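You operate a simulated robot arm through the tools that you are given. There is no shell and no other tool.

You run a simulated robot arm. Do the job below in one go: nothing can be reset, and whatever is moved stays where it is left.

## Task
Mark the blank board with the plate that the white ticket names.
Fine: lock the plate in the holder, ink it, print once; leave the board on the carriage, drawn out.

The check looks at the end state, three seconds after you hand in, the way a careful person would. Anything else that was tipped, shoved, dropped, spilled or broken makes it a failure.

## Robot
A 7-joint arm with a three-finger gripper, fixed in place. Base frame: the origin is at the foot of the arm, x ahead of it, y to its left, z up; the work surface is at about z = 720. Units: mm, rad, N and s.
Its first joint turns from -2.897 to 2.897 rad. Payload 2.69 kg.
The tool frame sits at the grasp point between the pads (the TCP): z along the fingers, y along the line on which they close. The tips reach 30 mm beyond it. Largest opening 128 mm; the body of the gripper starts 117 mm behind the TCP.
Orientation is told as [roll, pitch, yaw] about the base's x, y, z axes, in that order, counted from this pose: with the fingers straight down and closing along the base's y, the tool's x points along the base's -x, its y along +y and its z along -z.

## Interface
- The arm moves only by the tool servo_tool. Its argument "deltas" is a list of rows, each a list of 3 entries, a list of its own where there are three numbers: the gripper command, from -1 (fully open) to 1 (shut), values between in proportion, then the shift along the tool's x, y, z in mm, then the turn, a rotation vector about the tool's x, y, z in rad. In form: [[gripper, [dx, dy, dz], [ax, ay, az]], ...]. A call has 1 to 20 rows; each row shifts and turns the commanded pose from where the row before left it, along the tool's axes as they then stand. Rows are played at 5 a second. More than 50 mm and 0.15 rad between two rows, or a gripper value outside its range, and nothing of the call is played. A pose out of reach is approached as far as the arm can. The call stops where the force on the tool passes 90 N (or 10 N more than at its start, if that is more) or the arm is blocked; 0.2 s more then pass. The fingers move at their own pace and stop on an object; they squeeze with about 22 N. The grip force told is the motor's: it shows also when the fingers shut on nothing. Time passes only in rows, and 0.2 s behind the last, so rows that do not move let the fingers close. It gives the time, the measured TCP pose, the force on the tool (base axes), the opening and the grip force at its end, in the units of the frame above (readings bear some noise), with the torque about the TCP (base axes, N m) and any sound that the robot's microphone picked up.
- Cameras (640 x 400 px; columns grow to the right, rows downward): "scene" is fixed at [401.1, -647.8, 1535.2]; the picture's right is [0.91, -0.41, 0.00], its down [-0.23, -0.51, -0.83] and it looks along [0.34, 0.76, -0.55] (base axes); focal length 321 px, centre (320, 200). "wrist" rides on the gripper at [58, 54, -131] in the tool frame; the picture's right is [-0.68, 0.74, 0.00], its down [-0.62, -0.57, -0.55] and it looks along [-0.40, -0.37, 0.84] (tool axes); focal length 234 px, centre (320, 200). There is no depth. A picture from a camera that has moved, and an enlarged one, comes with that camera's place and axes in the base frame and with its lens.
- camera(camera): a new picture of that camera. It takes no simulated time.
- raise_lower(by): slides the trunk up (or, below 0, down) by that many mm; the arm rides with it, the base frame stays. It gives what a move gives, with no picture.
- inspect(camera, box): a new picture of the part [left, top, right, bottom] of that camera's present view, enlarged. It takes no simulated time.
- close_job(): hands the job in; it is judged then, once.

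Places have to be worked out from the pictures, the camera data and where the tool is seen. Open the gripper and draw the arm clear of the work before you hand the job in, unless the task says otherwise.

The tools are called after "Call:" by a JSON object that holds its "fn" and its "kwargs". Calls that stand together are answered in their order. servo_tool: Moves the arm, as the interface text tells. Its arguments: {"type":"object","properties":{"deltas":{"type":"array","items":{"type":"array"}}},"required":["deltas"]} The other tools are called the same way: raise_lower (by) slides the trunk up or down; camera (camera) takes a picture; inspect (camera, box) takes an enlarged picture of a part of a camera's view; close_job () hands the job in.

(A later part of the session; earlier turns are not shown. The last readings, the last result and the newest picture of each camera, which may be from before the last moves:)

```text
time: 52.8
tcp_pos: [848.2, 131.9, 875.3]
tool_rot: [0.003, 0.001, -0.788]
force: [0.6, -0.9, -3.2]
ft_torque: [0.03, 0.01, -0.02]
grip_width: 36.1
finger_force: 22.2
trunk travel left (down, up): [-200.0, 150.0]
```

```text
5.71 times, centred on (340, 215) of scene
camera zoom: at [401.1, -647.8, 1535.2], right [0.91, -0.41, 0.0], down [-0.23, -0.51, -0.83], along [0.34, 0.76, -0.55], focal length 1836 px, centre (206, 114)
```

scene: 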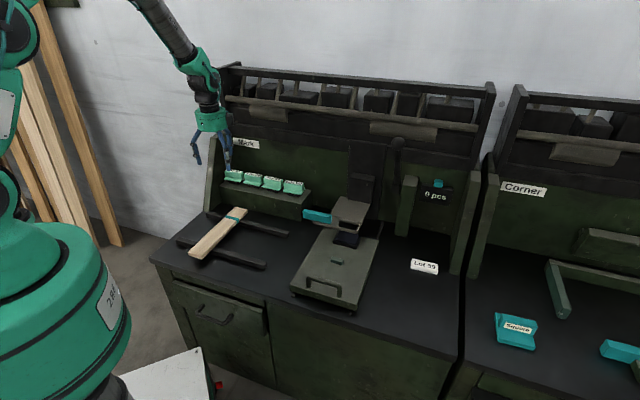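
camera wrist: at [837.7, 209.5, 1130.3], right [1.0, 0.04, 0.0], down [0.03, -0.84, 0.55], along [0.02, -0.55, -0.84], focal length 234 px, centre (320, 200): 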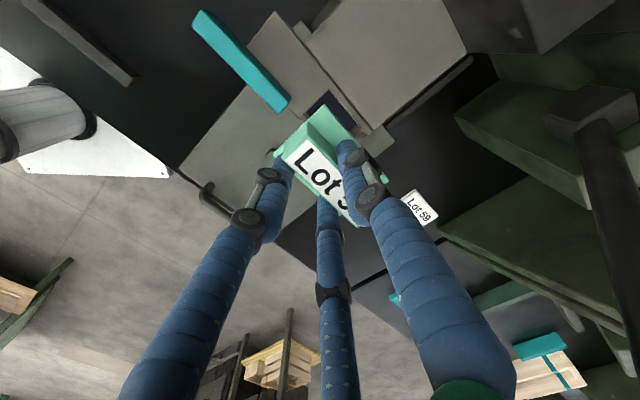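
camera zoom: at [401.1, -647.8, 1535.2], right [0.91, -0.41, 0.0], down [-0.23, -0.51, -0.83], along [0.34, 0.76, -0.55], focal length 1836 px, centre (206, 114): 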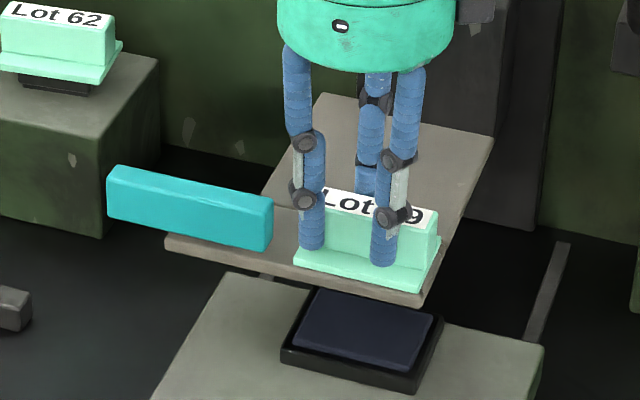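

The stamp is inside the slot with no resistance. I'll go a few millimetres more until the flange rests on the rim.

Call:
{"fn": "servo_tool", "kwargs": {"deltas": [[1, [0, 0, 1.5], [0, 0, 0]], [1, [0, 0, 1.5], [0, 0, 0]], [1, [0, 0, 1.5], [0, 0, 0]], [1, [0, 0, 0], [0, 0, 0]]]}}

Call:
{"fn": "inspect", "kwargs": {"camera": "scene", "box": [305, 180, 375, 250]}}

Call:
{"fn": "inspect", "kwargs": {"camera": "wrist", "box": [220, 40, 440, 220]}}

```text
time: 53.8
tcp_pos: [848.9, 132.0, 871.2]
tool_rot: [0.005, 0.0, -0.787]
force: [0.6, -3.3, 8.9]
ft_torque: [-0.15, -0.07, 0.0]
grip_width: 36.4
finger_force: 22.1
trunk travel left (down, up): [-200.0, 150.0]
```

```text
5.71 times, centred on (340, 215) of scene
camera zoom: at [401.1, -647.8, 1535.2], right [0.91, -0.41, 0.0], down [-0.23, -0.51, -0.83], along [0.34, 0.76, -0.55], focal length 1836 px, centre (206, 114)
```

zoom: 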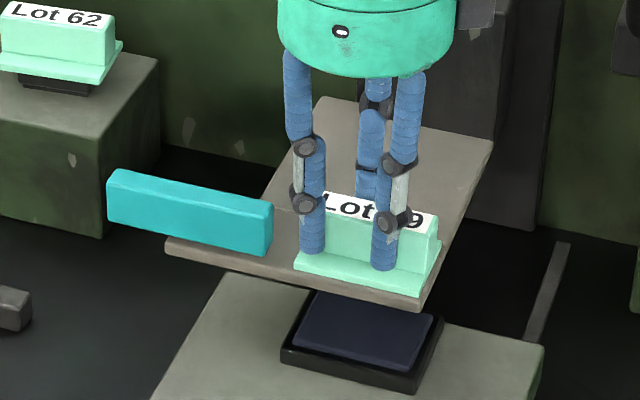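

```text
2.22 times, centred on (330, 130) of wrist
camera zoom: at [845.9, 210.7, 1002.4], right [1.0, 0.04, 0.0], down [0.03, -0.84, 0.55], along [0.03, -0.55, -0.84], focal length 520 px, centre (298, 356)
```

zoom: 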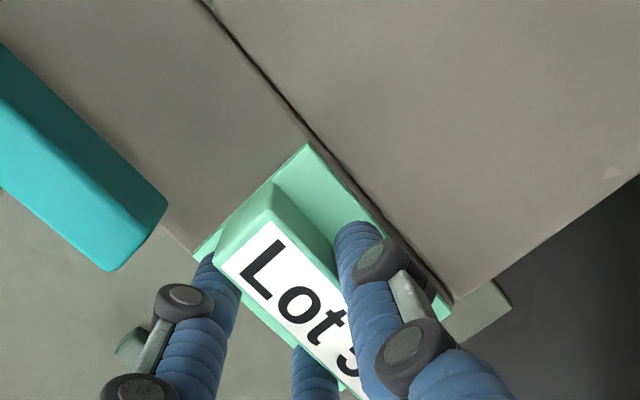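

The flange has seated (about 12 N upward at z 871, the height I expected). I'll open modestly and rise straight up.

Call:
{"fn": "servo_tool", "kwargs": {"deltas": [[0.15, [0, 0, -0.5], [0, 0, 0]], [0.15, [0, 0, 0], [0, 0, 0]], [0.15, [0, 0, -10], [0, 0, 0]], [0.15, [0, 0, -25], [0, 0, 0]], [0.15, [0, 0, -35], [0, 0, 0]], [0.15, [0, 0, -35], [0, 0, 0]], [0.15, [0, 0, 0], [0, 0, 0]]]}}

Call:
{"fn": "camera", "kwargs": {"camera": "wrist"}}

Call:
{"fn": "inspect", "kwargs": {"camera": "scene", "box": [305, 180, 375, 250]}}

```text
time: 55.4
tcp_pos: [848.4, 130.7, 976.0]
tool_rot: [0.002, 0.004, -0.787]
force: [0.6, 0.6, 0.2]
ft_torque: [0.03, -0.04, -0.02]
grip_width: 54.4
finger_force: 0.0
trunk travel left (down, up): [-200.0, 150.0]
```

```text
taken
camera wrist: at [845.2, 210.2, 1107.4], right [1.0, 0.04, 0.0], down [0.03, -0.84, 0.55], along [0.02, -0.55, -0.84], focal length 234 px, centre (320, 200)
```

wrist: 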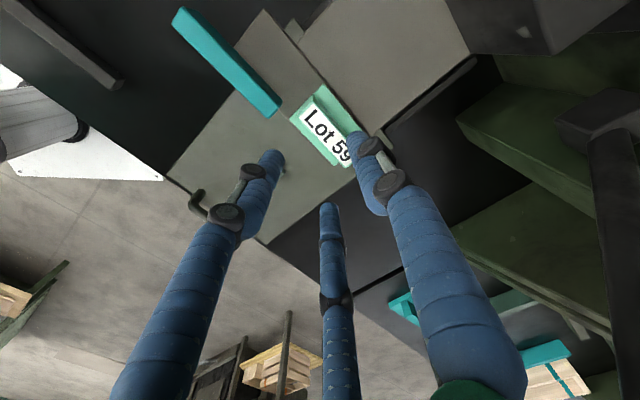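

```text
5.71 times, centred on (340, 215) of scene
camera zoom: at [401.1, -647.8, 1535.2], right [0.91, -0.41, 0.0], down [-0.23, -0.51, -0.83], along [0.34, 0.76, -0.55], focal length 1836 px, centre (206, 114)
```

zoom: 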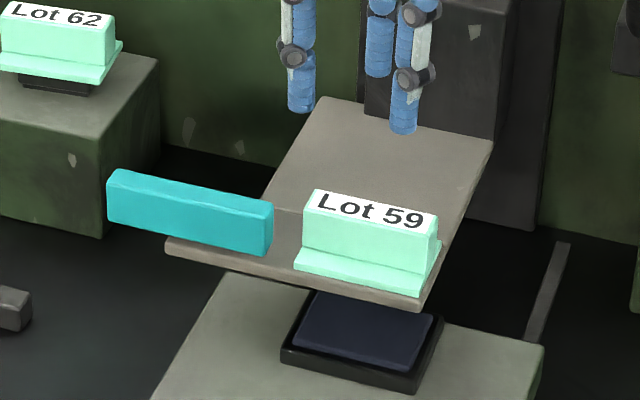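

Lot 59 is seated flat in the slot with the fingers clear. To lock it I'll close the hand, go round to the left end of the teal bar (a≈353) and push it to the right.

Call:
{"fn": "servo_tool", "kwargs": {"deltas": [[1, [37, -2, 0], [0, 0, 0]], [1, [37, -2, 0], [0, 0, 0]], [1, [37, -2, 0], [0, 0, 0]], [1, [37, -2, 0], [0, 0, 0]], [1, [42, -3, 0], [0, 0, 0]], [1, [0, 0, 40], [0, 0, 0]], [1, [0, 0, 25], [0, 0, 0]], [1, [0, 0, 0], [0, 0, 0]]]}}

Call:
{"fn": "camera", "kwargs": {"camera": "wrist"}}

Call:
{"fn": "inspect", "kwargs": {"camera": "scene", "box": [260, 130, 380, 250]}}

```text
time: 57.2
tcp_pos: [706.4, 258.2, 911.4]
tool_rot: [0.002, 0.001, -0.787]
force: [0.8, 0.3, -0.8]
ft_torque: [-0.01, 0.03, -0.02]
grip_width: 2.3
finger_force: 22.0
trunk travel left (down, up): [-200.0, 150.0]
```

```text
taken
camera wrist: at [703.4, 336.4, 1043.5], right [1.0, 0.04, 0.0], down [0.03, -0.84, 0.55], along [0.02, -0.55, -0.84], focal length 234 px, centre (320, 200)
```

wrist: 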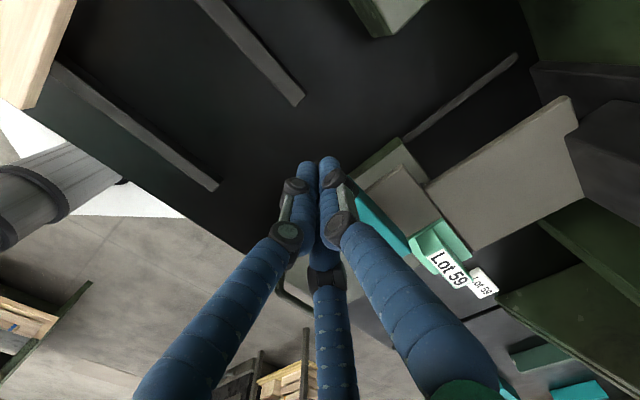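

```text
3.33 times, centred on (320, 190) of scene
camera zoom: at [401.1, -647.8, 1535.2], right [0.91, -0.41, 0.0], down [-0.23, -0.51, -0.83], along [0.34, 0.76, -0.55], focal length 1071 px, centre (320, 233)
```

zoom: 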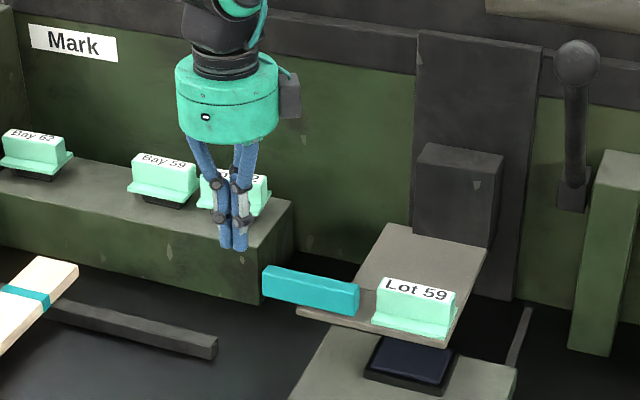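

The closed fingers are left of the bar at bench (317, 682). I'll lower to bar height and begin pushing right in small steps.

Call:
{"fn": "servo_tool", "kwargs": {"deltas": [[1, [0, 0, 18], [0, 0, 0]], [1, [0, 0, 16], [0, 0, 0]], [1, [-8, 0, 0], [0, 0, 0]], [1, [-8, 0, 0], [0, 0, 0]], [1, [-6, 0, 0], [0, 0, 0]], [1, [0, 0, 0], [0, 0, 0]]]}}

Call:
{"fn": "inspect", "kwargs": {"camera": "scene", "box": [280, 150, 380, 250]}}

Call:
{"fn": "inspect", "kwargs": {"camera": "wrist", "box": [240, 80, 480, 280]}}

```text
time: 58.6
tcp_pos: [722.1, 243.8, 877.5]
tool_rot: [0.003, 0.001, -0.789]
force: [0.3, 0.9, 0.5]
ft_torque: [0.02, 0.0, 0.0]
grip_width: 2.6
finger_force: 21.6
trunk travel left (down, up): [-200.0, 150.0]
```

```text
4.00 times, centred on (330, 200) of scene
camera zoom: at [401.1, -647.8, 1535.2], right [0.91, -0.41, 0.0], down [-0.23, -0.51, -0.83], along [0.34, 0.76, -0.55], focal length 1285 px, centre (280, 200)
```

zoom: 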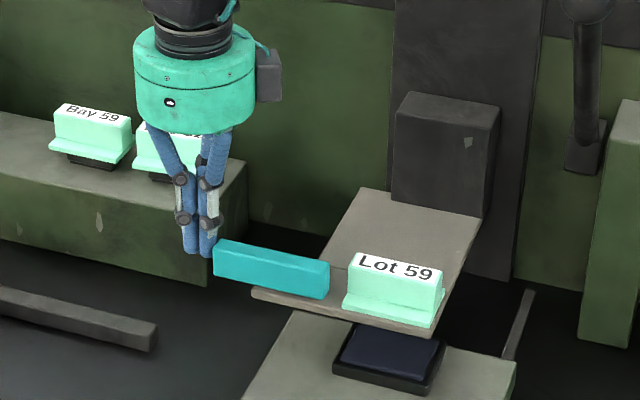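

```text
2.00 times, centred on (360, 180) of wrist
camera zoom: at [719.3, 322.0, 1009.1], right [1.0, 0.04, 0.0], down [0.03, -0.84, 0.55], along [0.02, -0.55, -0.84], focal length 468 px, centre (240, 240)
```

zoom: 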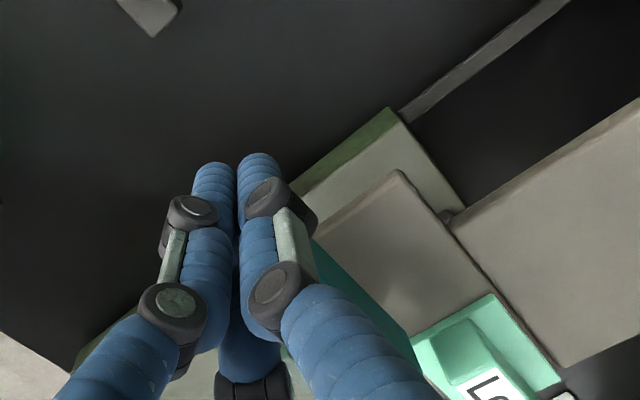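

The fingertips are right at the bar's left end. I'll push it 30 mm to the right and check.

Call:
{"fn": "servo_tool", "kwargs": {"deltas": [[1, [-6, 0, 0], [0, 0, 0]], [1, [-6, 0, 0], [0, 0, 0]], [1, [-6, 0, 0], [0, 0, 0]], [1, [-6, 0, 0], [0, 0, 0]], [1, [-6, 0, 0], [0, 0, 0]], [1, [0, 0, 0], [0, 0, 0]]]}}

Call:
{"fn": "inspect", "kwargs": {"camera": "scene", "box": [280, 150, 380, 250]}}

```text
time: 60.0
tcp_pos: [744.8, 221.2, 878.1]
tool_rot: [0.003, 0.002, -0.788]
force: [-0.3, 0.2, 0.0]
ft_torque: [0.02, 0.01, 0.01]
grip_width: 2.4
finger_force: 22.3
trunk travel left (down, up): [-200.0, 150.0]
```

```text
4.00 times, centred on (330, 200) of scene
camera zoom: at [401.1, -647.8, 1535.2], right [0.91, -0.41, 0.0], down [-0.23, -0.51, -0.83], along [0.34, 0.76, -0.55], focal length 1285 px, centre (280, 200)
```

zoom: 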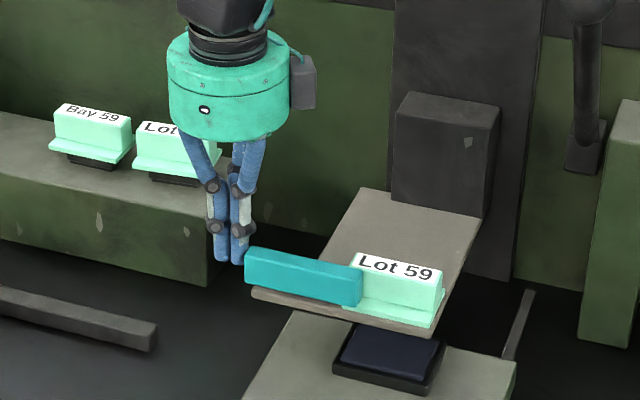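

The bar slides easily and its right end is starting to cover the flange. I'll keep pushing.

Call:
{"fn": "servo_tool", "kwargs": {"deltas": [[1, [-6, 0, 0], [0, 0, 0]], [1, [-6, 0, 0], [0, 0, 0]], [1, [-6, 0, 0], [0, 0, 0]], [1, [-6, 0, 0], [0, 0, 0]], [1, [0, 0, 0], [0, 0, 0]]]}}

Call:
{"fn": "inspect", "kwargs": {"camera": "scene", "box": [280, 150, 380, 250]}}

Call:
{"fn": "inspect", "kwargs": {"camera": "wrist", "box": [240, 80, 480, 280]}}

```text
time: 61.0
tcp_pos: [752.3, 212.5, 875.5]
tool_rot: [-0.001, 0.007, -0.783]
force: [-15.7, 19.5, 3.9]
ft_torque: [0.33, -0.14, -0.06]
grip_width: 2.3
finger_force: 21.9
trunk travel left (down, up): [-200.0, 150.0]
stopped in row 5: the force on the tool passed its limit at 95 N (the readings are from after the stop); the commanded pose is now the measured one
```

```text
4.00 times, centred on (330, 200) of scene
camera zoom: at [401.1, -647.8, 1535.2], right [0.91, -0.41, 0.0], down [-0.23, -0.51, -0.83], along [0.34, 0.76, -0.55], focal length 1285 px, centre (280, 200)
```

zoom: 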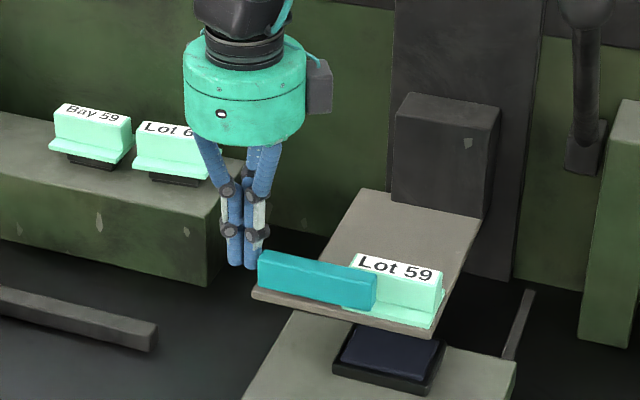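

```text
2.00 times, centred on (360, 180) of wrist
camera zoom: at [750.5, 290.9, 1007.4], right [1.0, 0.04, -0.01], down [0.04, -0.84, 0.55], along [0.02, -0.55, -0.84], focal length 468 px, centre (240, 240)
```

zoom: 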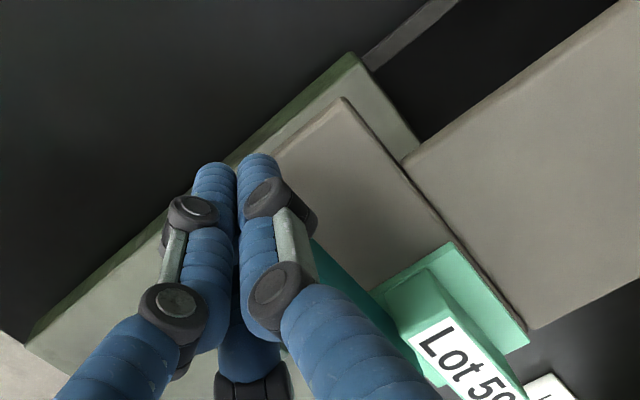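

The bar hit a firm stop after sliding about 40 mm, and it now overlaps the plate's front flange with its left end flush with the ledge, so the plate is locked. I'll back off the bar and rise.

Call:
{"fn": "servo_tool", "kwargs": {"deltas": [[1, [8, 0, 0], [0, 0, 0]], [1, [12, 0, 0], [0, 0, 0]], [1, [0, 0, -40], [0, 0, 0]], [1, [0, 0, -40], [0, 0, 0]], [1, [0, 0, -40], [0, 0, 0]], [1, [0, 0, -40], [0, 0, 0]], [1, [0, 0, 0], [0, 0, 0]]]}}

Call:
{"fn": "inspect", "kwargs": {"camera": "scene", "box": [305, 180, 375, 250]}}

Call:
{"fn": "inspect", "kwargs": {"camera": "wrist", "box": [300, 80, 520, 280]}}

```text
time: 62.6
tcp_pos: [741.4, 221.8, 1035.2]
tool_rot: [0.0, 0.008, -0.785]
force: [-0.8, -0.4, -0.2]
ft_torque: [0.03, -0.02, -0.01]
grip_width: 2.2
finger_force: 22.1
trunk travel left (down, up): [-200.0, 150.0]
```

```text
5.71 times, centred on (340, 215) of scene
camera zoom: at [401.1, -647.8, 1535.2], right [0.91, -0.41, 0.0], down [-0.23, -0.51, -0.83], along [0.34, 0.76, -0.55], focal length 1836 px, centre (206, 114)
```

zoom: 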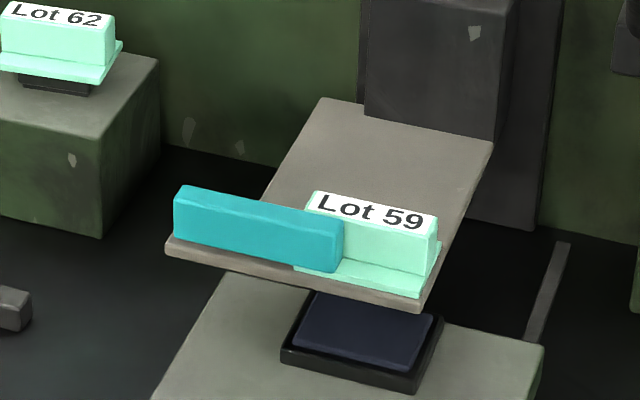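

```text
2.00 times, centred on (410, 180) of wrist
camera zoom: at [739.0, 300.0, 1166.8], right [1.0, 0.04, 0.0], down [0.04, -0.84, 0.54], along [0.02, -0.54, -0.84], focal length 468 px, centre (140, 240)
```

zoom: 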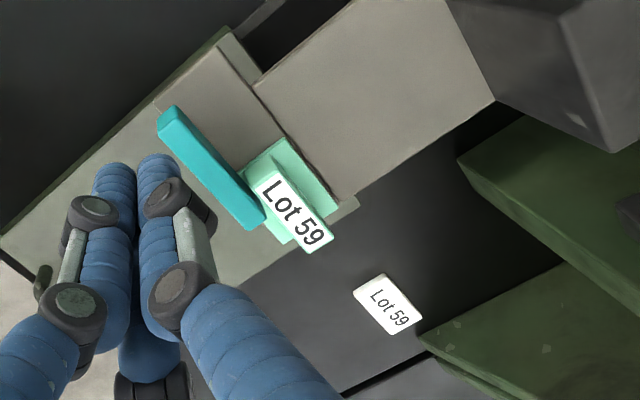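

The plate is locked and the bar stays put. Next is the press lever: I'll rise to z≈1235, cross to a≈644 in front of the knob, and tilt the closed hand forward so its fingers can press over the ball.

Call:
{"fn": "servo_tool", "kwargs": {"deltas": [[1, [-28, 0, -40], [0, -0.008, 0]], [1, [-28, 0, -40], [0, 0, 0]], [1, [-28, 0, -40], [0, 0, 0]], [1, [-28, 0, -40], [0, 0, 0]], [1, [-28, 0, -40], [0, 0, 0]], [1, [-40, 0, 0], [0, 0, 0]], [1, [-40, 0, 0], [0, 0, 0]], [1, [-40, 0, 0], [0, 0, 0]], [1, [-17, 0, 0], [0, 0, 0]], [1, [0, 0, 0], [-0.13, 0, 0]], [1, [0, 0, 0], [-0.13, 0, 0]], [1, [0, 0, 0], [-0.13, 0, 0]], [1, [0, 0, 0], [-0.13, 0, 0]], [1, [0, 0, 0], [-0.13, 0, 0]], [1, [0, 0, 0], [-0.13, 0, 0]], [1, [0, 0, 0], [-0.13, 0, 0]], [1, [0, 0, 0], [-0.13, 0, 0]], [1, [0, 0, 0], [-0.13, 0, 0]], [1, [0, 0, 0], [0, 0, 0]]]}}

Call:
{"fn": "camera", "kwargs": {"camera": "wrist"}}

Call:
{"fn": "camera", "kwargs": {"camera": "scene"}}

```text
time: 66.6
tcp_pos: [937.8, 25.6, 1236.6]
tool_rot: [1.17, -0.002, -0.786]
force: [0.4, -0.1, 0.4]
ft_torque: [0.03, 0.02, 0.05]
grip_width: 2.2
finger_force: 21.8
trunk travel left (down, up): [-200.0, 150.0]
```

```text
taken
camera wrist: at [826.8, -2.8, 1336.7], right [0.68, -0.28, 0.68], down [-0.08, -0.95, -0.31], along [0.73, 0.16, -0.67], focal length 234 px, centre (320, 200)
```

wrist: 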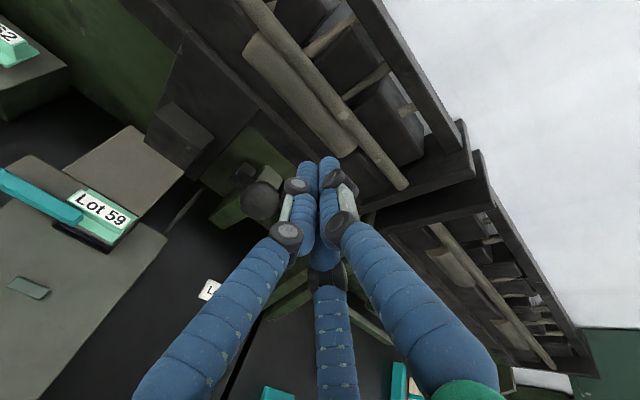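

```text
taken
```

scene: 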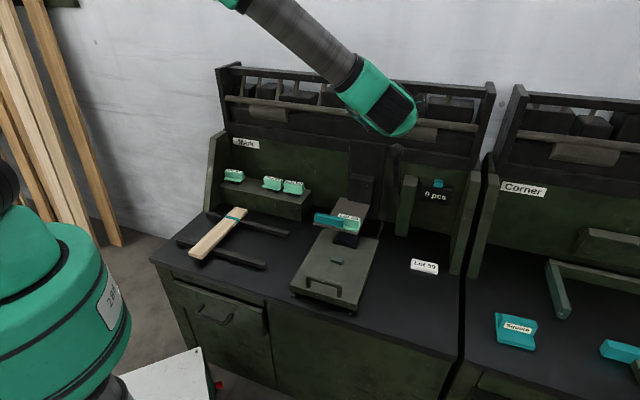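

The hand is in front of and above the knob. I'll zoom on the ball from here to fix its position before contact.

Call:
{"fn": "inspect", "kwargs": {"camera": "wrist", "box": [190, 140, 310, 240]}}

Call:
{"fn": "inspect", "kwargs": {"camera": "scene", "box": [375, 120, 425, 210]}}

```text
4.00 times, centred on (250, 190) of wrist
camera zoom: at [826.8, -2.8, 1336.7], right [0.68, -0.28, 0.68], down [-0.08, -0.95, -0.31], along [0.73, 0.16, -0.67], focal length 937 px, centre (600, 240)
```

zoom: 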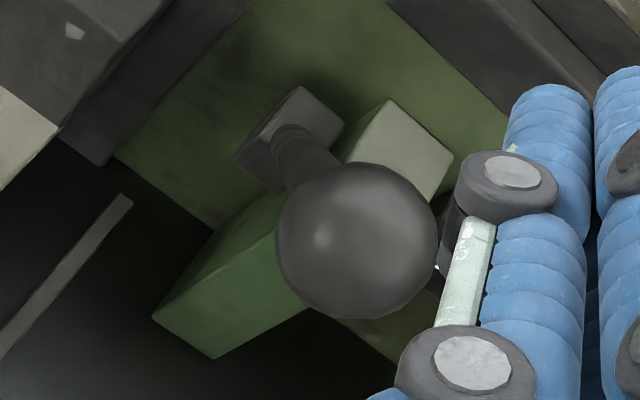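

```text
4.44 times, centred on (400, 165) of scene
camera zoom: at [401.1, -647.8, 1535.2], right [0.91, -0.41, 0.0], down [-0.23, -0.51, -0.83], along [0.34, 0.76, -0.55], focal length 1428 px, centre (-36, 356)
```

zoom: 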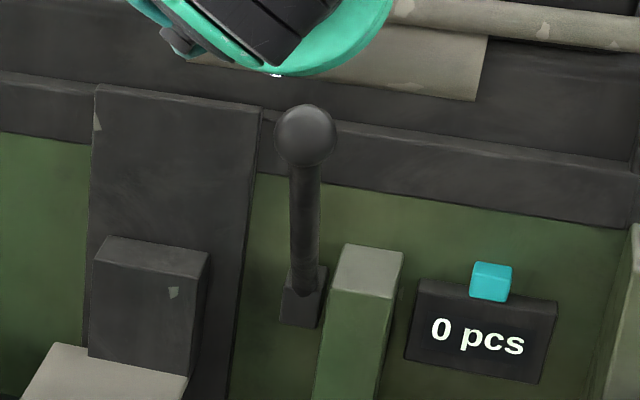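

The ball is about 42 mm wide, centred near bench (644, 725, z 1127). I'll bring the closed fingers over it with a ~20 mm gap and check.

Call:
{"fn": "servo_tool", "kwargs": {"deltas": [[1, [0, -9, 24], [0, 0, 0]], [1, [0, -10, 25], [0, 0, 0]], [1, [0, -10, 24], [0, 0, 0]], [1, [0, 0, 0], [0, 0, 0]]]}}

Call:
{"fn": "camera", "kwargs": {"camera": "wrist"}}

Call:
{"fn": "inspect", "kwargs": {"camera": "scene", "box": [330, 60, 450, 210]}}

```text
time: 67.6
tcp_pos: [978.4, 66.9, 1179.6]
tool_rot: [1.168, -0.002, -0.787]
force: [0.2, -0.7, -0.1]
ft_torque: [0.04, -0.04, 0.02]
grip_width: 2.2
finger_force: 21.7
trunk travel left (down, up): [-200.0, 150.0]
```

```text
taken
camera wrist: at [866.9, 37.2, 1280.3], right [0.68, -0.27, 0.68], down [-0.08, -0.95, -0.31], along [0.73, 0.16, -0.67], focal length 234 px, centre (320, 200)
```

wrist: 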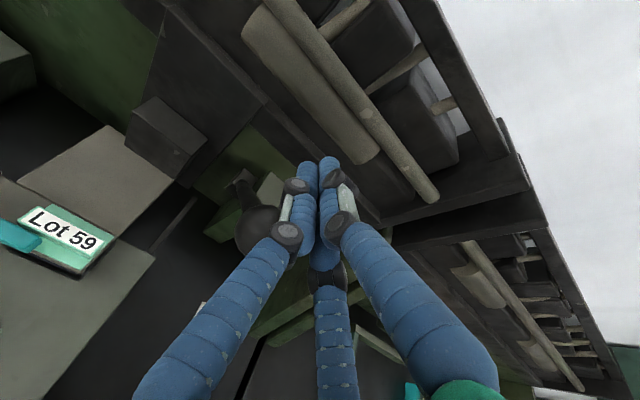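

```text
2.67 times, centred on (390, 135) of scene
camera zoom: at [401.1, -647.8, 1535.2], right [0.91, -0.41, 0.0], down [-0.23, -0.51, -0.83], along [0.34, 0.76, -0.55], focal length 857 px, centre (133, 373)
```

zoom: 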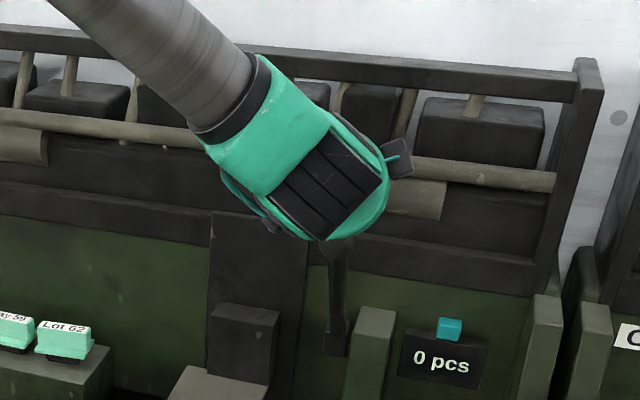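

The ball is right beneath the fingers as planned. I'll press along the fingers' underside in small steps to make contact.

Call:
{"fn": "servo_tool", "kwargs": {"deltas": [[1, [0, -6, 0], [0, 0, 0]], [1, [0, -6, 0], [0, 0, 0]], [1, [0, -5, 0], [0, 0, 0]], [1, [0, -4, 0], [0, 0, 0]], [1, [0, 0, 0], [0, 0, 0]]]}}

Call:
{"fn": "camera", "kwargs": {"camera": "wrist"}}

```text
time: 68.8
tcp_pos: [971.7, 60.6, 1161.6]
tool_rot: [1.169, -0.002, -0.785]
force: [0.1, -0.5, 0.3]
ft_torque: [0.0, 0.04, 0.02]
grip_width: 2.5
finger_force: 21.6
trunk travel left (down, up): [-200.0, 150.0]
```

```text
taken
camera wrist: at [860.2, 31.0, 1261.9], right [0.68, -0.27, 0.68], down [-0.08, -0.95, -0.31], along [0.73, 0.16, -0.67], focal length 234 px, centre (320, 200)
```

wrist: 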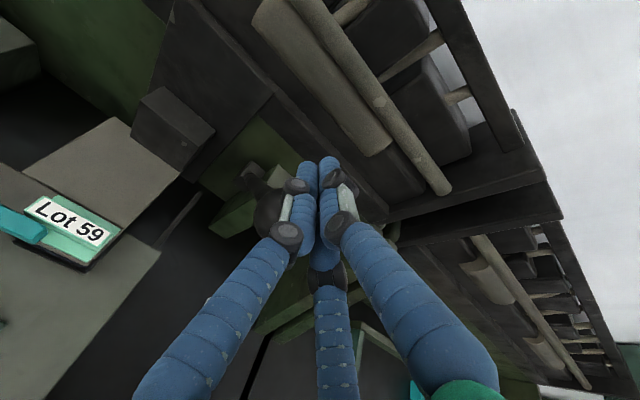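

No contact yet; the ball is close under the fingers. I'll keep pressing in 4 mm steps.

Call:
{"fn": "servo_tool", "kwargs": {"deltas": [[1, [0, -4, 0], [0, 0, 0]], [1, [0, -4, 0], [0, 0, 0]], [1, [0, -4, 0], [0, 0, 0]], [1, [0, 0, 0], [0, 0, 0]]]}}

Call:
{"fn": "inspect", "kwargs": {"camera": "scene", "box": [330, 80, 450, 220]}}

Call:
{"fn": "inspect", "kwargs": {"camera": "wrist", "box": [200, 120, 400, 280]}}

```text
time: 69.8
tcp_pos: [969.0, 56.7, 1150.5]
tool_rot: [1.169, 0.0, -0.785]
force: [0.8, 0.0, 0.7]
ft_torque: [-0.01, 0.04, 0.03]
grip_width: 2.3
finger_force: 21.1
trunk travel left (down, up): [-200.0, 150.0]
```

```text
2.86 times, centred on (390, 150) of scene
camera zoom: at [401.1, -647.8, 1535.2], right [0.91, -0.41, 0.0], down [-0.23, -0.51, -0.83], along [0.34, 0.76, -0.55], focal length 918 px, centre (120, 343)
```

zoom: 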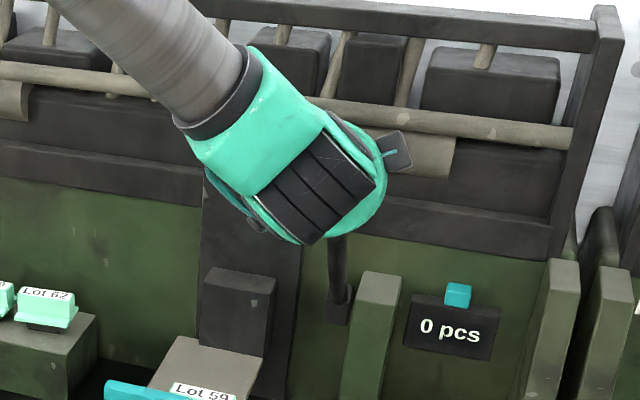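

```text
2.50 times, centred on (300, 200) of wrist
camera zoom: at [856.9, 27.7, 1250.5], right [0.68, -0.27, 0.68], down [-0.08, -0.95, -0.31], along [0.73, 0.16, -0.67], focal length 585 px, centre (370, 200)
```

zoom: 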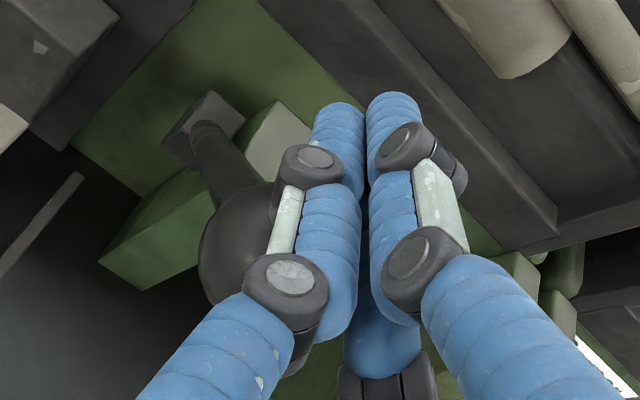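

Re-measured from this close view, the ball centre is nearer to (643, 714, z 1114), so contact should come within a few millimetres. I'll continue in 3 mm steps.

Call:
{"fn": "servo_tool", "kwargs": {"deltas": [[1, [1, -3, -2], [0, 0, 0]], [1, [0, -3, -2], [0, 0, 0]], [1, [0, -3, -2], [0, 0, 0]], [1, [0, -3, 0], [0, 0, 0]], [1, [0, 0, 0], [0, 0, 0]]]}}

Call:
{"fn": "inspect", "kwargs": {"camera": "wrist", "box": [200, 120, 400, 280]}}

```text
time: 71.0
tcp_pos: [960.8, 51.0, 1140.8]
tool_rot: [1.169, -0.002, -0.783]
force: [-0.1, 0.8, 1.8]
ft_torque: [-0.01, 0.03, -0.01]
grip_width: 2.3
finger_force: 22.2
trunk travel left (down, up): [-200.0, 150.0]
```

```text
2.50 times, centred on (300, 200) of wrist
camera zoom: at [848.8, 21.2, 1242.6], right [0.68, -0.27, 0.68], down [-0.08, -0.95, -0.31], along [0.73, 0.16, -0.67], focal length 585 px, centre (370, 200)
```

zoom: 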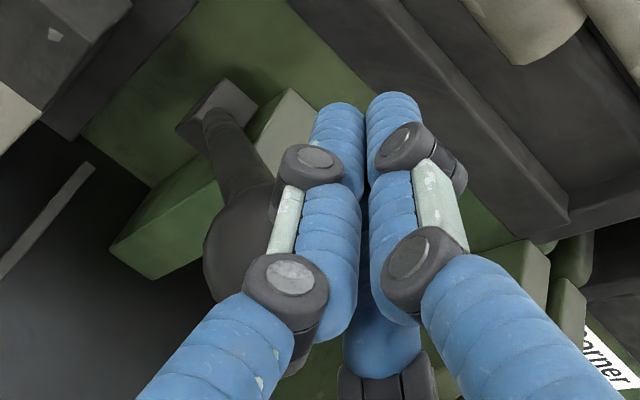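

A light upward force suggests the fingers are just touching the ball. I'll press on along the lever's arc in small steps and see whether it turns.

Call:
{"fn": "servo_tool", "kwargs": {"deltas": [[1, [0, -6, -3], [0, 0, 0]], [1, [0, -6, -3], [0, 0, 0]], [1, [0, -6, -3], [0, 0, 0]], [1, [0, -6, -3], [0, 0, 0]], [1, [0, 0, 0], [0, 0, 0]]]}}

Call:
{"fn": "inspect", "kwargs": {"camera": "wrist", "box": [200, 120, 400, 280]}}

Call:
{"fn": "inspect", "kwargs": {"camera": "scene", "box": [300, 100, 450, 250]}}

```text
time: 72.2
tcp_pos: [946.3, 36.2, 1123.3]
tool_rot: [1.169, -0.001, -0.783]
force: [0.1, 0.2, -0.1]
ft_torque: [0.0, 0.0, 0.04]
grip_width: 2.3
finger_force: 21.4
trunk travel left (down, up): [-200.0, 150.0]
```

```text
2.50 times, centred on (300, 200) of wrist
camera zoom: at [834.7, 7.7, 1224.7], right [0.68, -0.27, 0.68], down [-0.08, -0.95, -0.31], along [0.73, 0.16, -0.67], focal length 585 px, centre (370, 200)
```

zoom: 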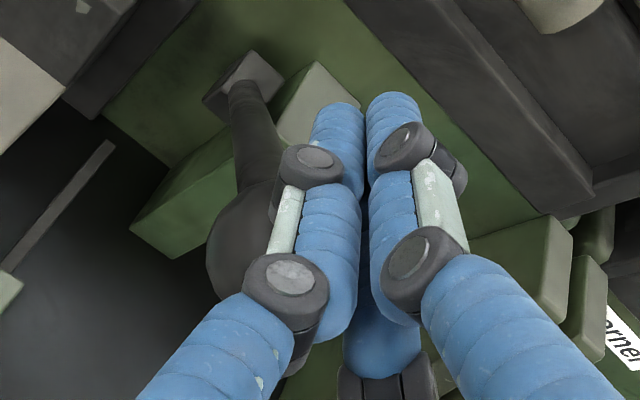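

```text
2.67 times, centred on (375, 175) of scene
camera zoom: at [401.1, -647.8, 1535.2], right [0.91, -0.41, 0.0], down [-0.23, -0.51, -0.83], along [0.34, 0.76, -0.55], focal length 857 px, centre (173, 267)
```

zoom: 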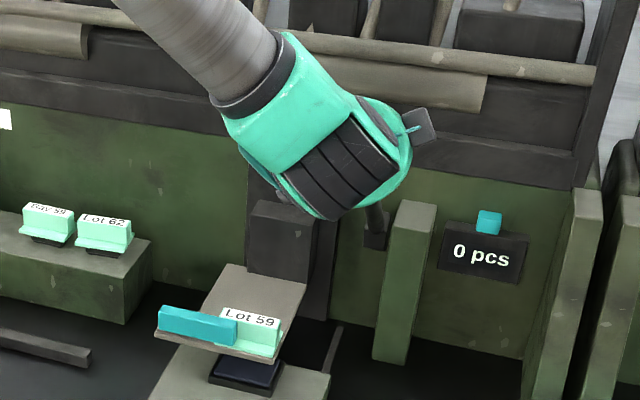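

The lever is turning freely with the hand. I'll keep following its arc down while watching the force and the head.

Call:
{"fn": "servo_tool", "kwargs": {"deltas": [[1, [0, -7.5, -2.4], [0, 0, 0]], [1, [0, -7.5, -2.2], [0, 0, 0]], [1, [0, -7.5, -2], [0, 0, 0]], [1, [0, -7.5, -1.6], [0, 0, 0]], [1, [0, -7.5, -1.2], [0, 0, 0]], [1, [0, 0, 0], [0, 0, 0]]]}}

Call:
{"fn": "inspect", "kwargs": {"camera": "wrist", "box": [200, 120, 400, 280]}}

Call:
{"fn": "inspect", "kwargs": {"camera": "scene", "box": [300, 100, 450, 250]}}

```text
time: 73.6
tcp_pos: [930.5, 19.6, 1093.7]
tool_rot: [1.169, 0.0, -0.785]
force: [-0.3, -0.9, 0.5]
ft_torque: [0.02, 0.02, 0.01]
grip_width: 2.6
finger_force: 22.3
trunk travel left (down, up): [-200.0, 150.0]
```

```text
2.50 times, centred on (300, 200) of wrist
camera zoom: at [817.9, -9.9, 1194.0], right [0.68, -0.27, 0.68], down [-0.08, -0.95, -0.31], along [0.73, 0.16, -0.67], focal length 585 px, centre (370, 200)
```

zoom: 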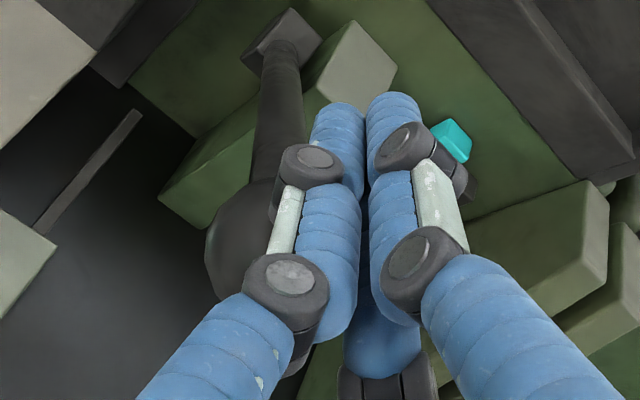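

```text
2.67 times, centred on (375, 175) of scene
camera zoom: at [401.1, -647.8, 1535.2], right [0.91, -0.41, 0.0], down [-0.23, -0.51, -0.83], along [0.34, 0.76, -0.55], focal length 857 px, centre (173, 267)
```

zoom: 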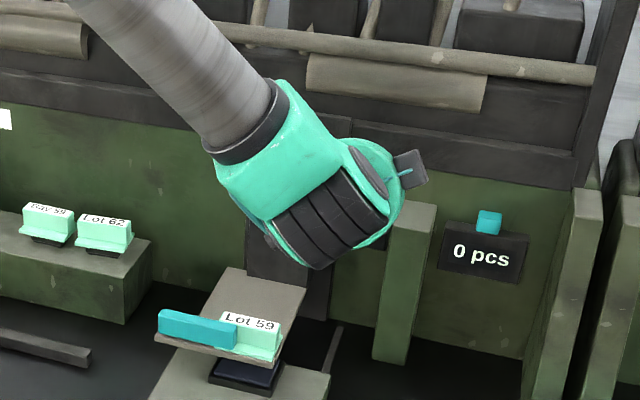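

The head has started down slightly (its label shifted a few pixels). I'll continue along the arc.

Call:
{"fn": "servo_tool", "kwargs": {"deltas": [[1, [0, -7.5, -1.3], [0, 0, 0]], [1, [0, -7.5, -1.1], [0, 0, 0]], [1, [0, -7.5, -0.9], [0, 0, 0]], [1, [0, -7.5, -0.6], [0, 0, 0]], [1, [0, -7.5, -0.3], [0, 0, 0]], [1, [0, 0, 0], [0, 0, 0]]]}}

Call:
{"fn": "inspect", "kwargs": {"camera": "wrist", "box": [200, 120, 400, 280]}}

Call:
{"fn": "inspect", "kwargs": {"camera": "scene", "box": [300, 100, 450, 250]}}

```text
time: 75.0
tcp_pos: [918.2, 6.0, 1059.8]
tool_rot: [1.17, 0.0, -0.787]
force: [-0.1, -0.3, 0.1]
ft_torque: [0.01, 0.02, 0.04]
grip_width: 2.2
finger_force: 21.9
trunk travel left (down, up): [-200.0, 150.0]
```

```text
2.50 times, centred on (300, 200) of wrist
camera zoom: at [805.2, -22.6, 1160.8], right [0.68, -0.27, 0.68], down [-0.08, -0.95, -0.31], along [0.73, 0.16, -0.67], focal length 585 px, centre (370, 200)
```

zoom: 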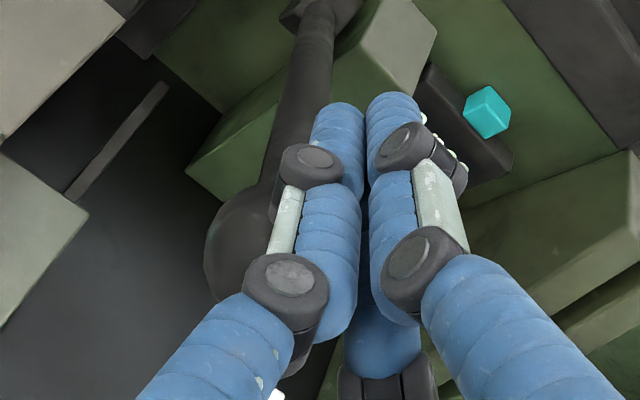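

```text
2.67 times, centred on (375, 175) of scene
camera zoom: at [401.1, -647.8, 1535.2], right [0.91, -0.41, 0.0], down [-0.23, -0.51, -0.83], along [0.34, 0.76, -0.55], focal length 857 px, centre (173, 267)
```

zoom: 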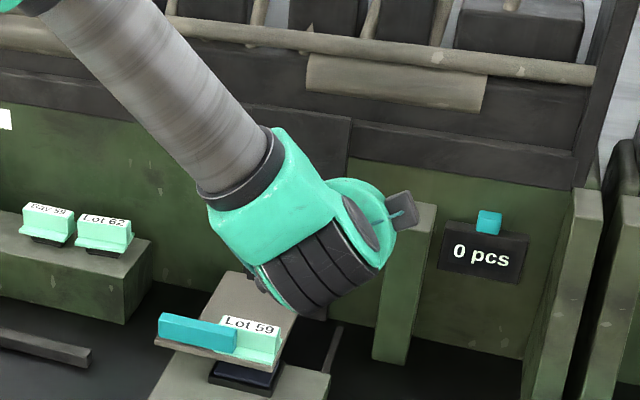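

The lever and head keep following with almost no force. I'll tilt the hand a bit flatter as I go, so the fingers stay on the ball rather than the shaft.

Call:
{"fn": "servo_tool", "kwargs": {"deltas": [[1, [0, -7.5, -2.2], [-0.05, 0, 0]], [1, [0, -7.5, -2.2], [-0.05, 0, 0]], [1, [0, -7.5, -2.2], [-0.05, 0, 0]], [1, [0, -7.5, -2.2], [-0.05, 0, 0]], [1, [0, 0, 0], [0, 0, 0]]]}}

Call:
{"fn": "inspect", "kwargs": {"camera": "wrist", "box": [200, 120, 400, 280]}}

Call:
{"fn": "inspect", "kwargs": {"camera": "scene", "box": [305, 180, 405, 270]}}

```text
time: 76.2
tcp_pos: [903.8, -6.8, 1034.9]
tool_rot: [1.371, 0.001, -0.786]
force: [0.1, 0.1, -1.1]
ft_torque: [0.05, -0.02, 0.0]
grip_width: 1.9
finger_force: 21.8
trunk travel left (down, up): [-200.0, 150.0]
```

```text
2.50 times, centred on (300, 200) of wrist
camera zoom: at [779.5, -48.6, 1113.2], right [0.58, -0.37, 0.72], down [-0.02, -0.9, -0.44], along [0.81, 0.24, -0.53], focal length 585 px, centre (370, 200)
```

zoom: 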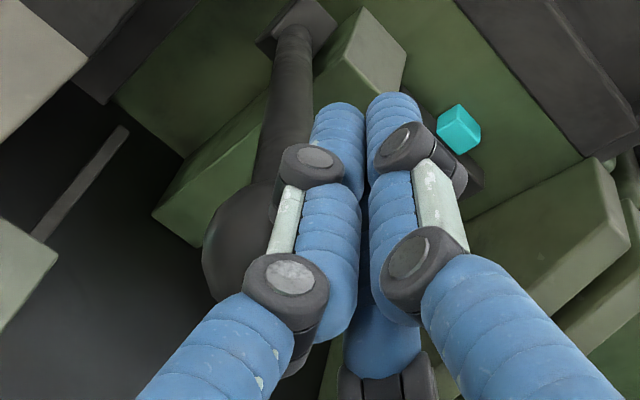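

```text
4.44 times, centred on (355, 225) of scene
camera zoom: at [401.1, -647.8, 1535.2], right [0.91, -0.41, 0.0], down [-0.23, -0.51, -0.83], along [0.34, 0.76, -0.55], focal length 1428 px, centre (164, 89)
```

zoom: 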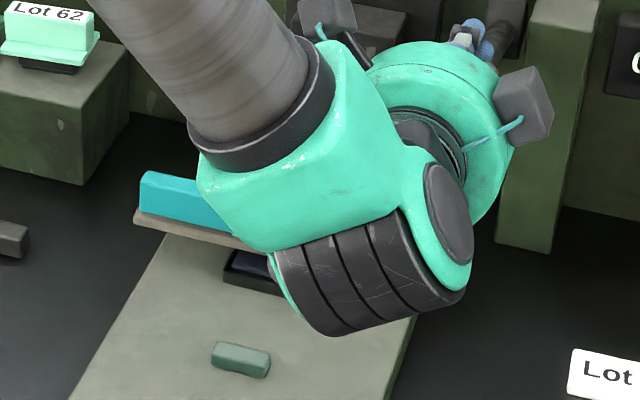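

The head is about 24 mm lower and still free. I'll carry on, flattening the hand further and keeping the ball nearer the fingertips.

Call:
{"fn": "servo_tool", "kwargs": {"deltas": [[1, [0, -7.8, -3.5], [-0.04, 0, 0]], [1, [0, -7.8, -3.5], [-0.04, 0, 0]], [1, [0, -7.8, -3.3], [-0.04, 0, 0]], [1, [0, -7.8, -3.2], [-0.04, 0, 0]], [1, [0, -7.8, -3], [-0.04, 0, 0]], [1, [0, 0, 0], [0, 0, 0]]]}}

Call:
{"fn": "inspect", "kwargs": {"camera": "wrist", "box": [200, 120, 400, 280]}}

Call:
{"fn": "inspect", "kwargs": {"camera": "scene", "box": [285, 170, 415, 280]}}

```text
time: 77.6
tcp_pos: [888.5, -20.1, 998.1]
tool_rot: [1.571, 0.0, -0.785]
force: [-0.5, 0.2, -1.1]
ft_torque: [-0.01, 0.01, 0.03]
grip_width: 2.3
finger_force: 22.3
trunk travel left (down, up): [-200.0, 150.0]
```

```text
2.50 times, centred on (300, 200) of wrist
camera zoom: at [755.0, -71.5, 1052.7], right [0.48, -0.48, 0.74], down [0.05, -0.82, -0.56], along [0.88, 0.3, -0.37], focal length 585 px, centre (370, 200)
```

zoom: 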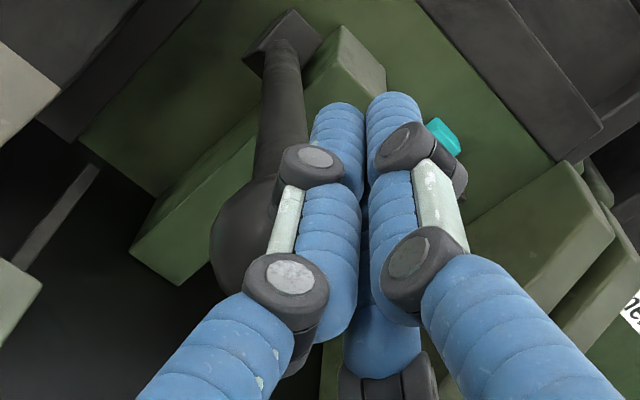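

```text
3.64 times, centred on (350, 225) of scene
camera zoom: at [401.1, -647.8, 1535.2], right [0.91, -0.41, 0.0], down [-0.23, -0.51, -0.83], along [0.34, 0.76, -0.55], focal length 1168 px, centre (211, 109)
```

zoom: 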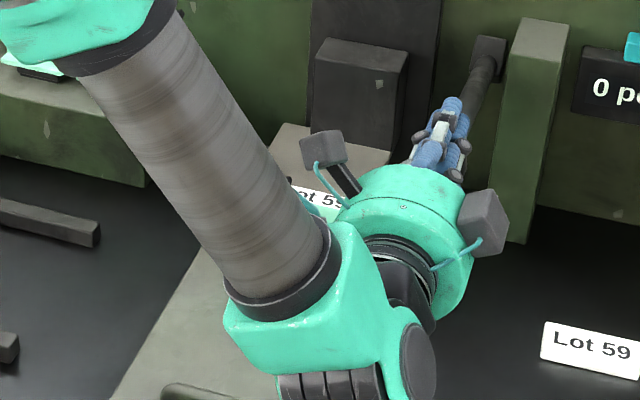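

Still no resistance with the lever near 77°. I'll continue pressing down in small steps until the stamp meets the pad.

Call:
{"fn": "servo_tool", "kwargs": {"deltas": [[1, [0, -7, -1.2], [0, 0, 0]], [1, [0, -7, -1], [0, 0, 0]], [1, [0, -7, -0.8], [0, 0, 0]], [1, [0, -7, -0.5], [0, 0, 0]], [1, [0, -7, -0.2], [0, 0, 0]], [1, [0, 0, 0], [0, 0, 0]]]}}

Call:
{"fn": "inspect", "kwargs": {"camera": "wrist", "box": [120, 60, 400, 280]}}

Call:
{"fn": "inspect", "kwargs": {"camera": "scene", "box": [285, 170, 415, 280]}}

```text
time: 78.8
tcp_pos: [894.2, -23.6, 987.2]
tool_rot: [1.592, -0.021, -0.783]
force: [7.2, 5.2, 28.9]
ft_torque: [0.13, 0.12, -0.02]
grip_width: 2.0
finger_force: 21.8
trunk travel left (down, up): [-200.0, 150.0]
stopped in row 5: the force on the tool passed its limit at 98 N (the readings are from after the stop); the commanded pose is now the measured one
```

```text
1.82 times, centred on (260, 170) of wrist
camera zoom: at [758.4, -75.4, 1036.0], right [0.46, -0.48, 0.75], down [0.07, -0.82, -0.56], along [0.89, 0.31, -0.35], focal length 426 px, centre (429, 254)
```

zoom: 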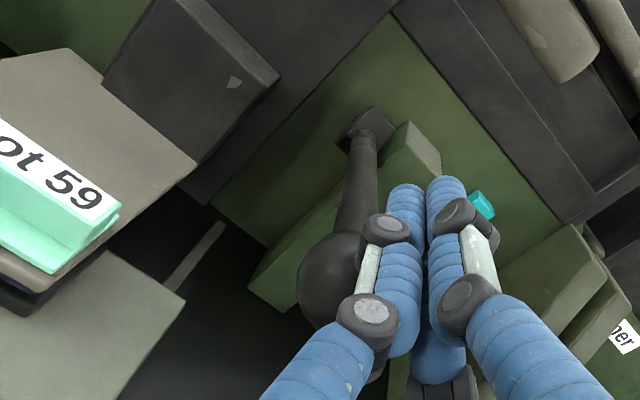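

```text
3.64 times, centred on (350, 225) of scene
camera zoom: at [401.1, -647.8, 1535.2], right [0.91, -0.41, 0.0], down [-0.23, -0.51, -0.83], along [0.34, 0.76, -0.55], focal length 1168 px, centre (211, 109)
```

zoom: 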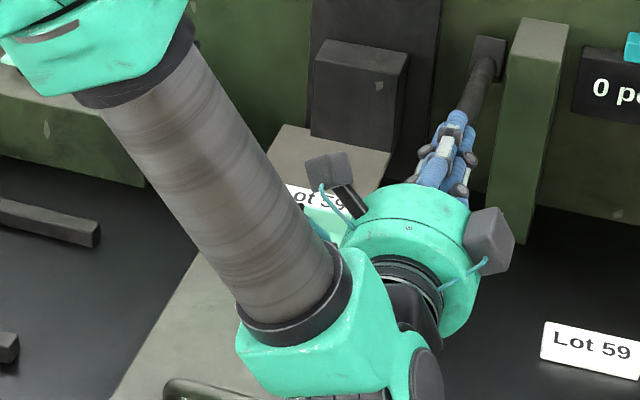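

The push met about 98 N, so either the stamp is on the pad or the lever is at its end. I'll look closely at the gap between the holder and the ink pad.

Call:
{"fn": "inspect", "kwargs": {"camera": "wrist", "box": [20, 90, 200, 250]}}

Call:
{"fn": "inspect", "kwargs": {"camera": "scene", "box": [300, 190, 390, 260]}}

```text
2.50 times, centred on (110, 170) of wrist
camera zoom: at [758.4, -75.4, 1036.0], right [0.46, -0.48, 0.75], down [0.07, -0.82, -0.56], along [0.89, 0.31, -0.35], focal length 585 px, centre (845, 275)
```

zoom: 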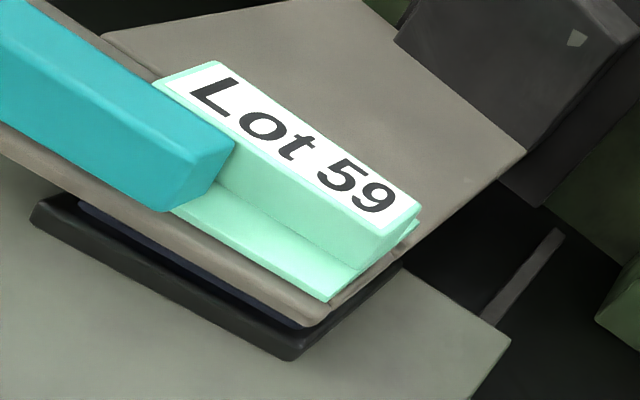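

```text
5.71 times, centred on (345, 225) of scene
camera zoom: at [401.1, -647.8, 1535.2], right [0.91, -0.41, 0.0], down [-0.23, -0.51, -0.83], along [0.34, 0.76, -0.55], focal length 1836 px, centre (177, 57)
```

zoom: 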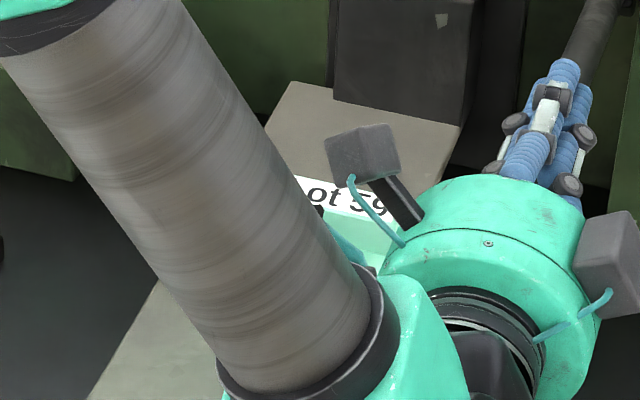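

The block top is now near z 828, about 40 mm lower, so the stamp should be on the pad. I'll hold a firm but moderate push for a second to make sure it inks.

Call:
{"fn": "servo_tool", "kwargs": {"deltas": [[1, [0, -4, 0], [0, 0, 0]], [1, [0, -4, 0], [0, 0, 0]], [1, [0, 0, 0], [0, 0, 0]], [1, [0, 0, 0], [0, 0, 0]], [1, [0, 0, 0], [0, 0, 0]]]}}

Call:
{"fn": "inspect", "kwargs": {"camera": "wrist", "box": [20, 90, 200, 250]}}

Call:
{"fn": "inspect", "kwargs": {"camera": "scene", "box": [410, 165, 470, 215]}}

```text
time: 79.6
tcp_pos: [896.7, -25.1, 987.0]
tool_rot: [1.601, -0.032, -0.78]
force: [-4.5, -0.4, 22.8]
ft_torque: [0.04, 0.27, 0.21]
grip_width: 2.1
finger_force: 22.3
trunk travel left (down, up): [-200.0, 150.0]
stopped in row 4: the force on the tool passed its limit at 90 N (the readings are from after the stop); the commanded pose is now the measured one
```

```text
2.50 times, centred on (110, 170) of wrist
camera zoom: at [761.2, -77.0, 1034.4], right [0.45, -0.48, 0.76], down [0.08, -0.82, -0.56], along [0.89, 0.31, -0.33], focal length 585 px, centre (845, 275)
```

zoom: 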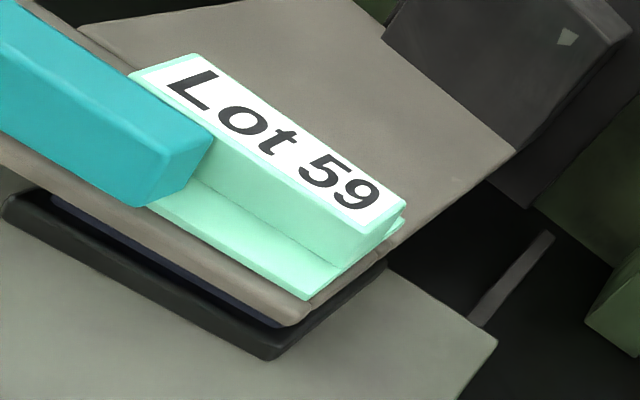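

```text
8.00 times, centred on (440, 190) of scene
camera zoom: at [401.1, -647.8, 1535.2], right [0.91, -0.41, 0.0], down [-0.23, -0.51, -0.83], along [0.34, 0.76, -0.55], focal length 2571 px, centre (-640, 280)
```

zoom: 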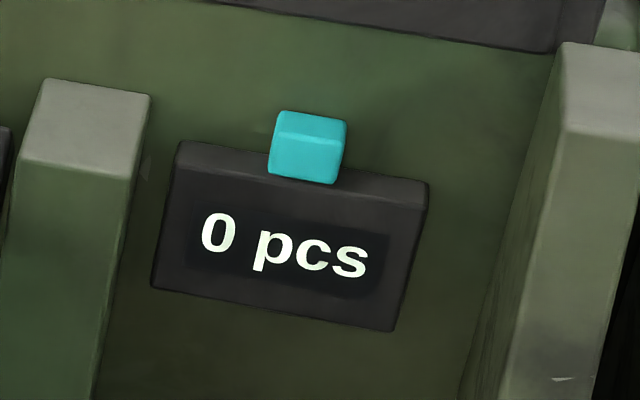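

The press is solid at this point, and the counter still reads 0. I'll ease the hand back up and see whether the lever follows on its own.

Call:
{"fn": "servo_tool", "kwargs": {"deltas": [[1, [0, 5, 0], [0, 0, 0]], [1, [0, 6, 0], [0, 0, 0]], [1, [0, 6, 0], [0, 0, 0]], [1, [0, 6, 1], [0, 0, 0]], [1, [0, 0, 0], [0, 0, 0]]]}}

Call:
{"fn": "inspect", "kwargs": {"camera": "wrist", "box": [20, 60, 400, 280]}}

```text
time: 80.8
tcp_pos: [895.3, -23.8, 1004.7]
tool_rot: [1.597, -0.023, -0.78]
force: [-0.7, -0.7, -0.3]
ft_torque: [0.0, 0.02, -0.04]
grip_width: 2.2
finger_force: 22.0
trunk travel left (down, up): [-200.0, 150.0]
```

```text
1.68 times, centred on (210, 170) of wrist
camera zoom: at [760.3, -76.4, 1053.1], right [0.45, -0.48, 0.75], down [0.07, -0.82, -0.56], along [0.89, 0.31, -0.34], focal length 394 px, centre (505, 250)
```

zoom: 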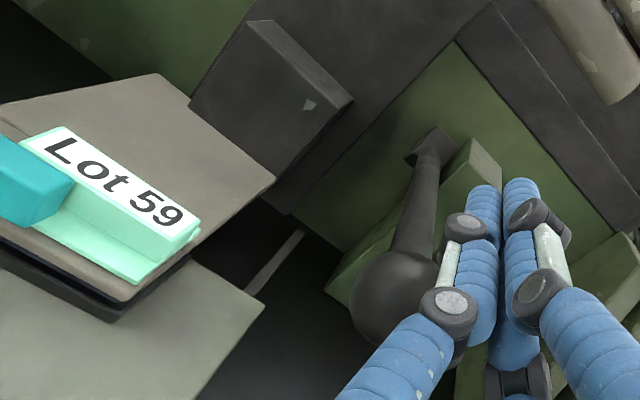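

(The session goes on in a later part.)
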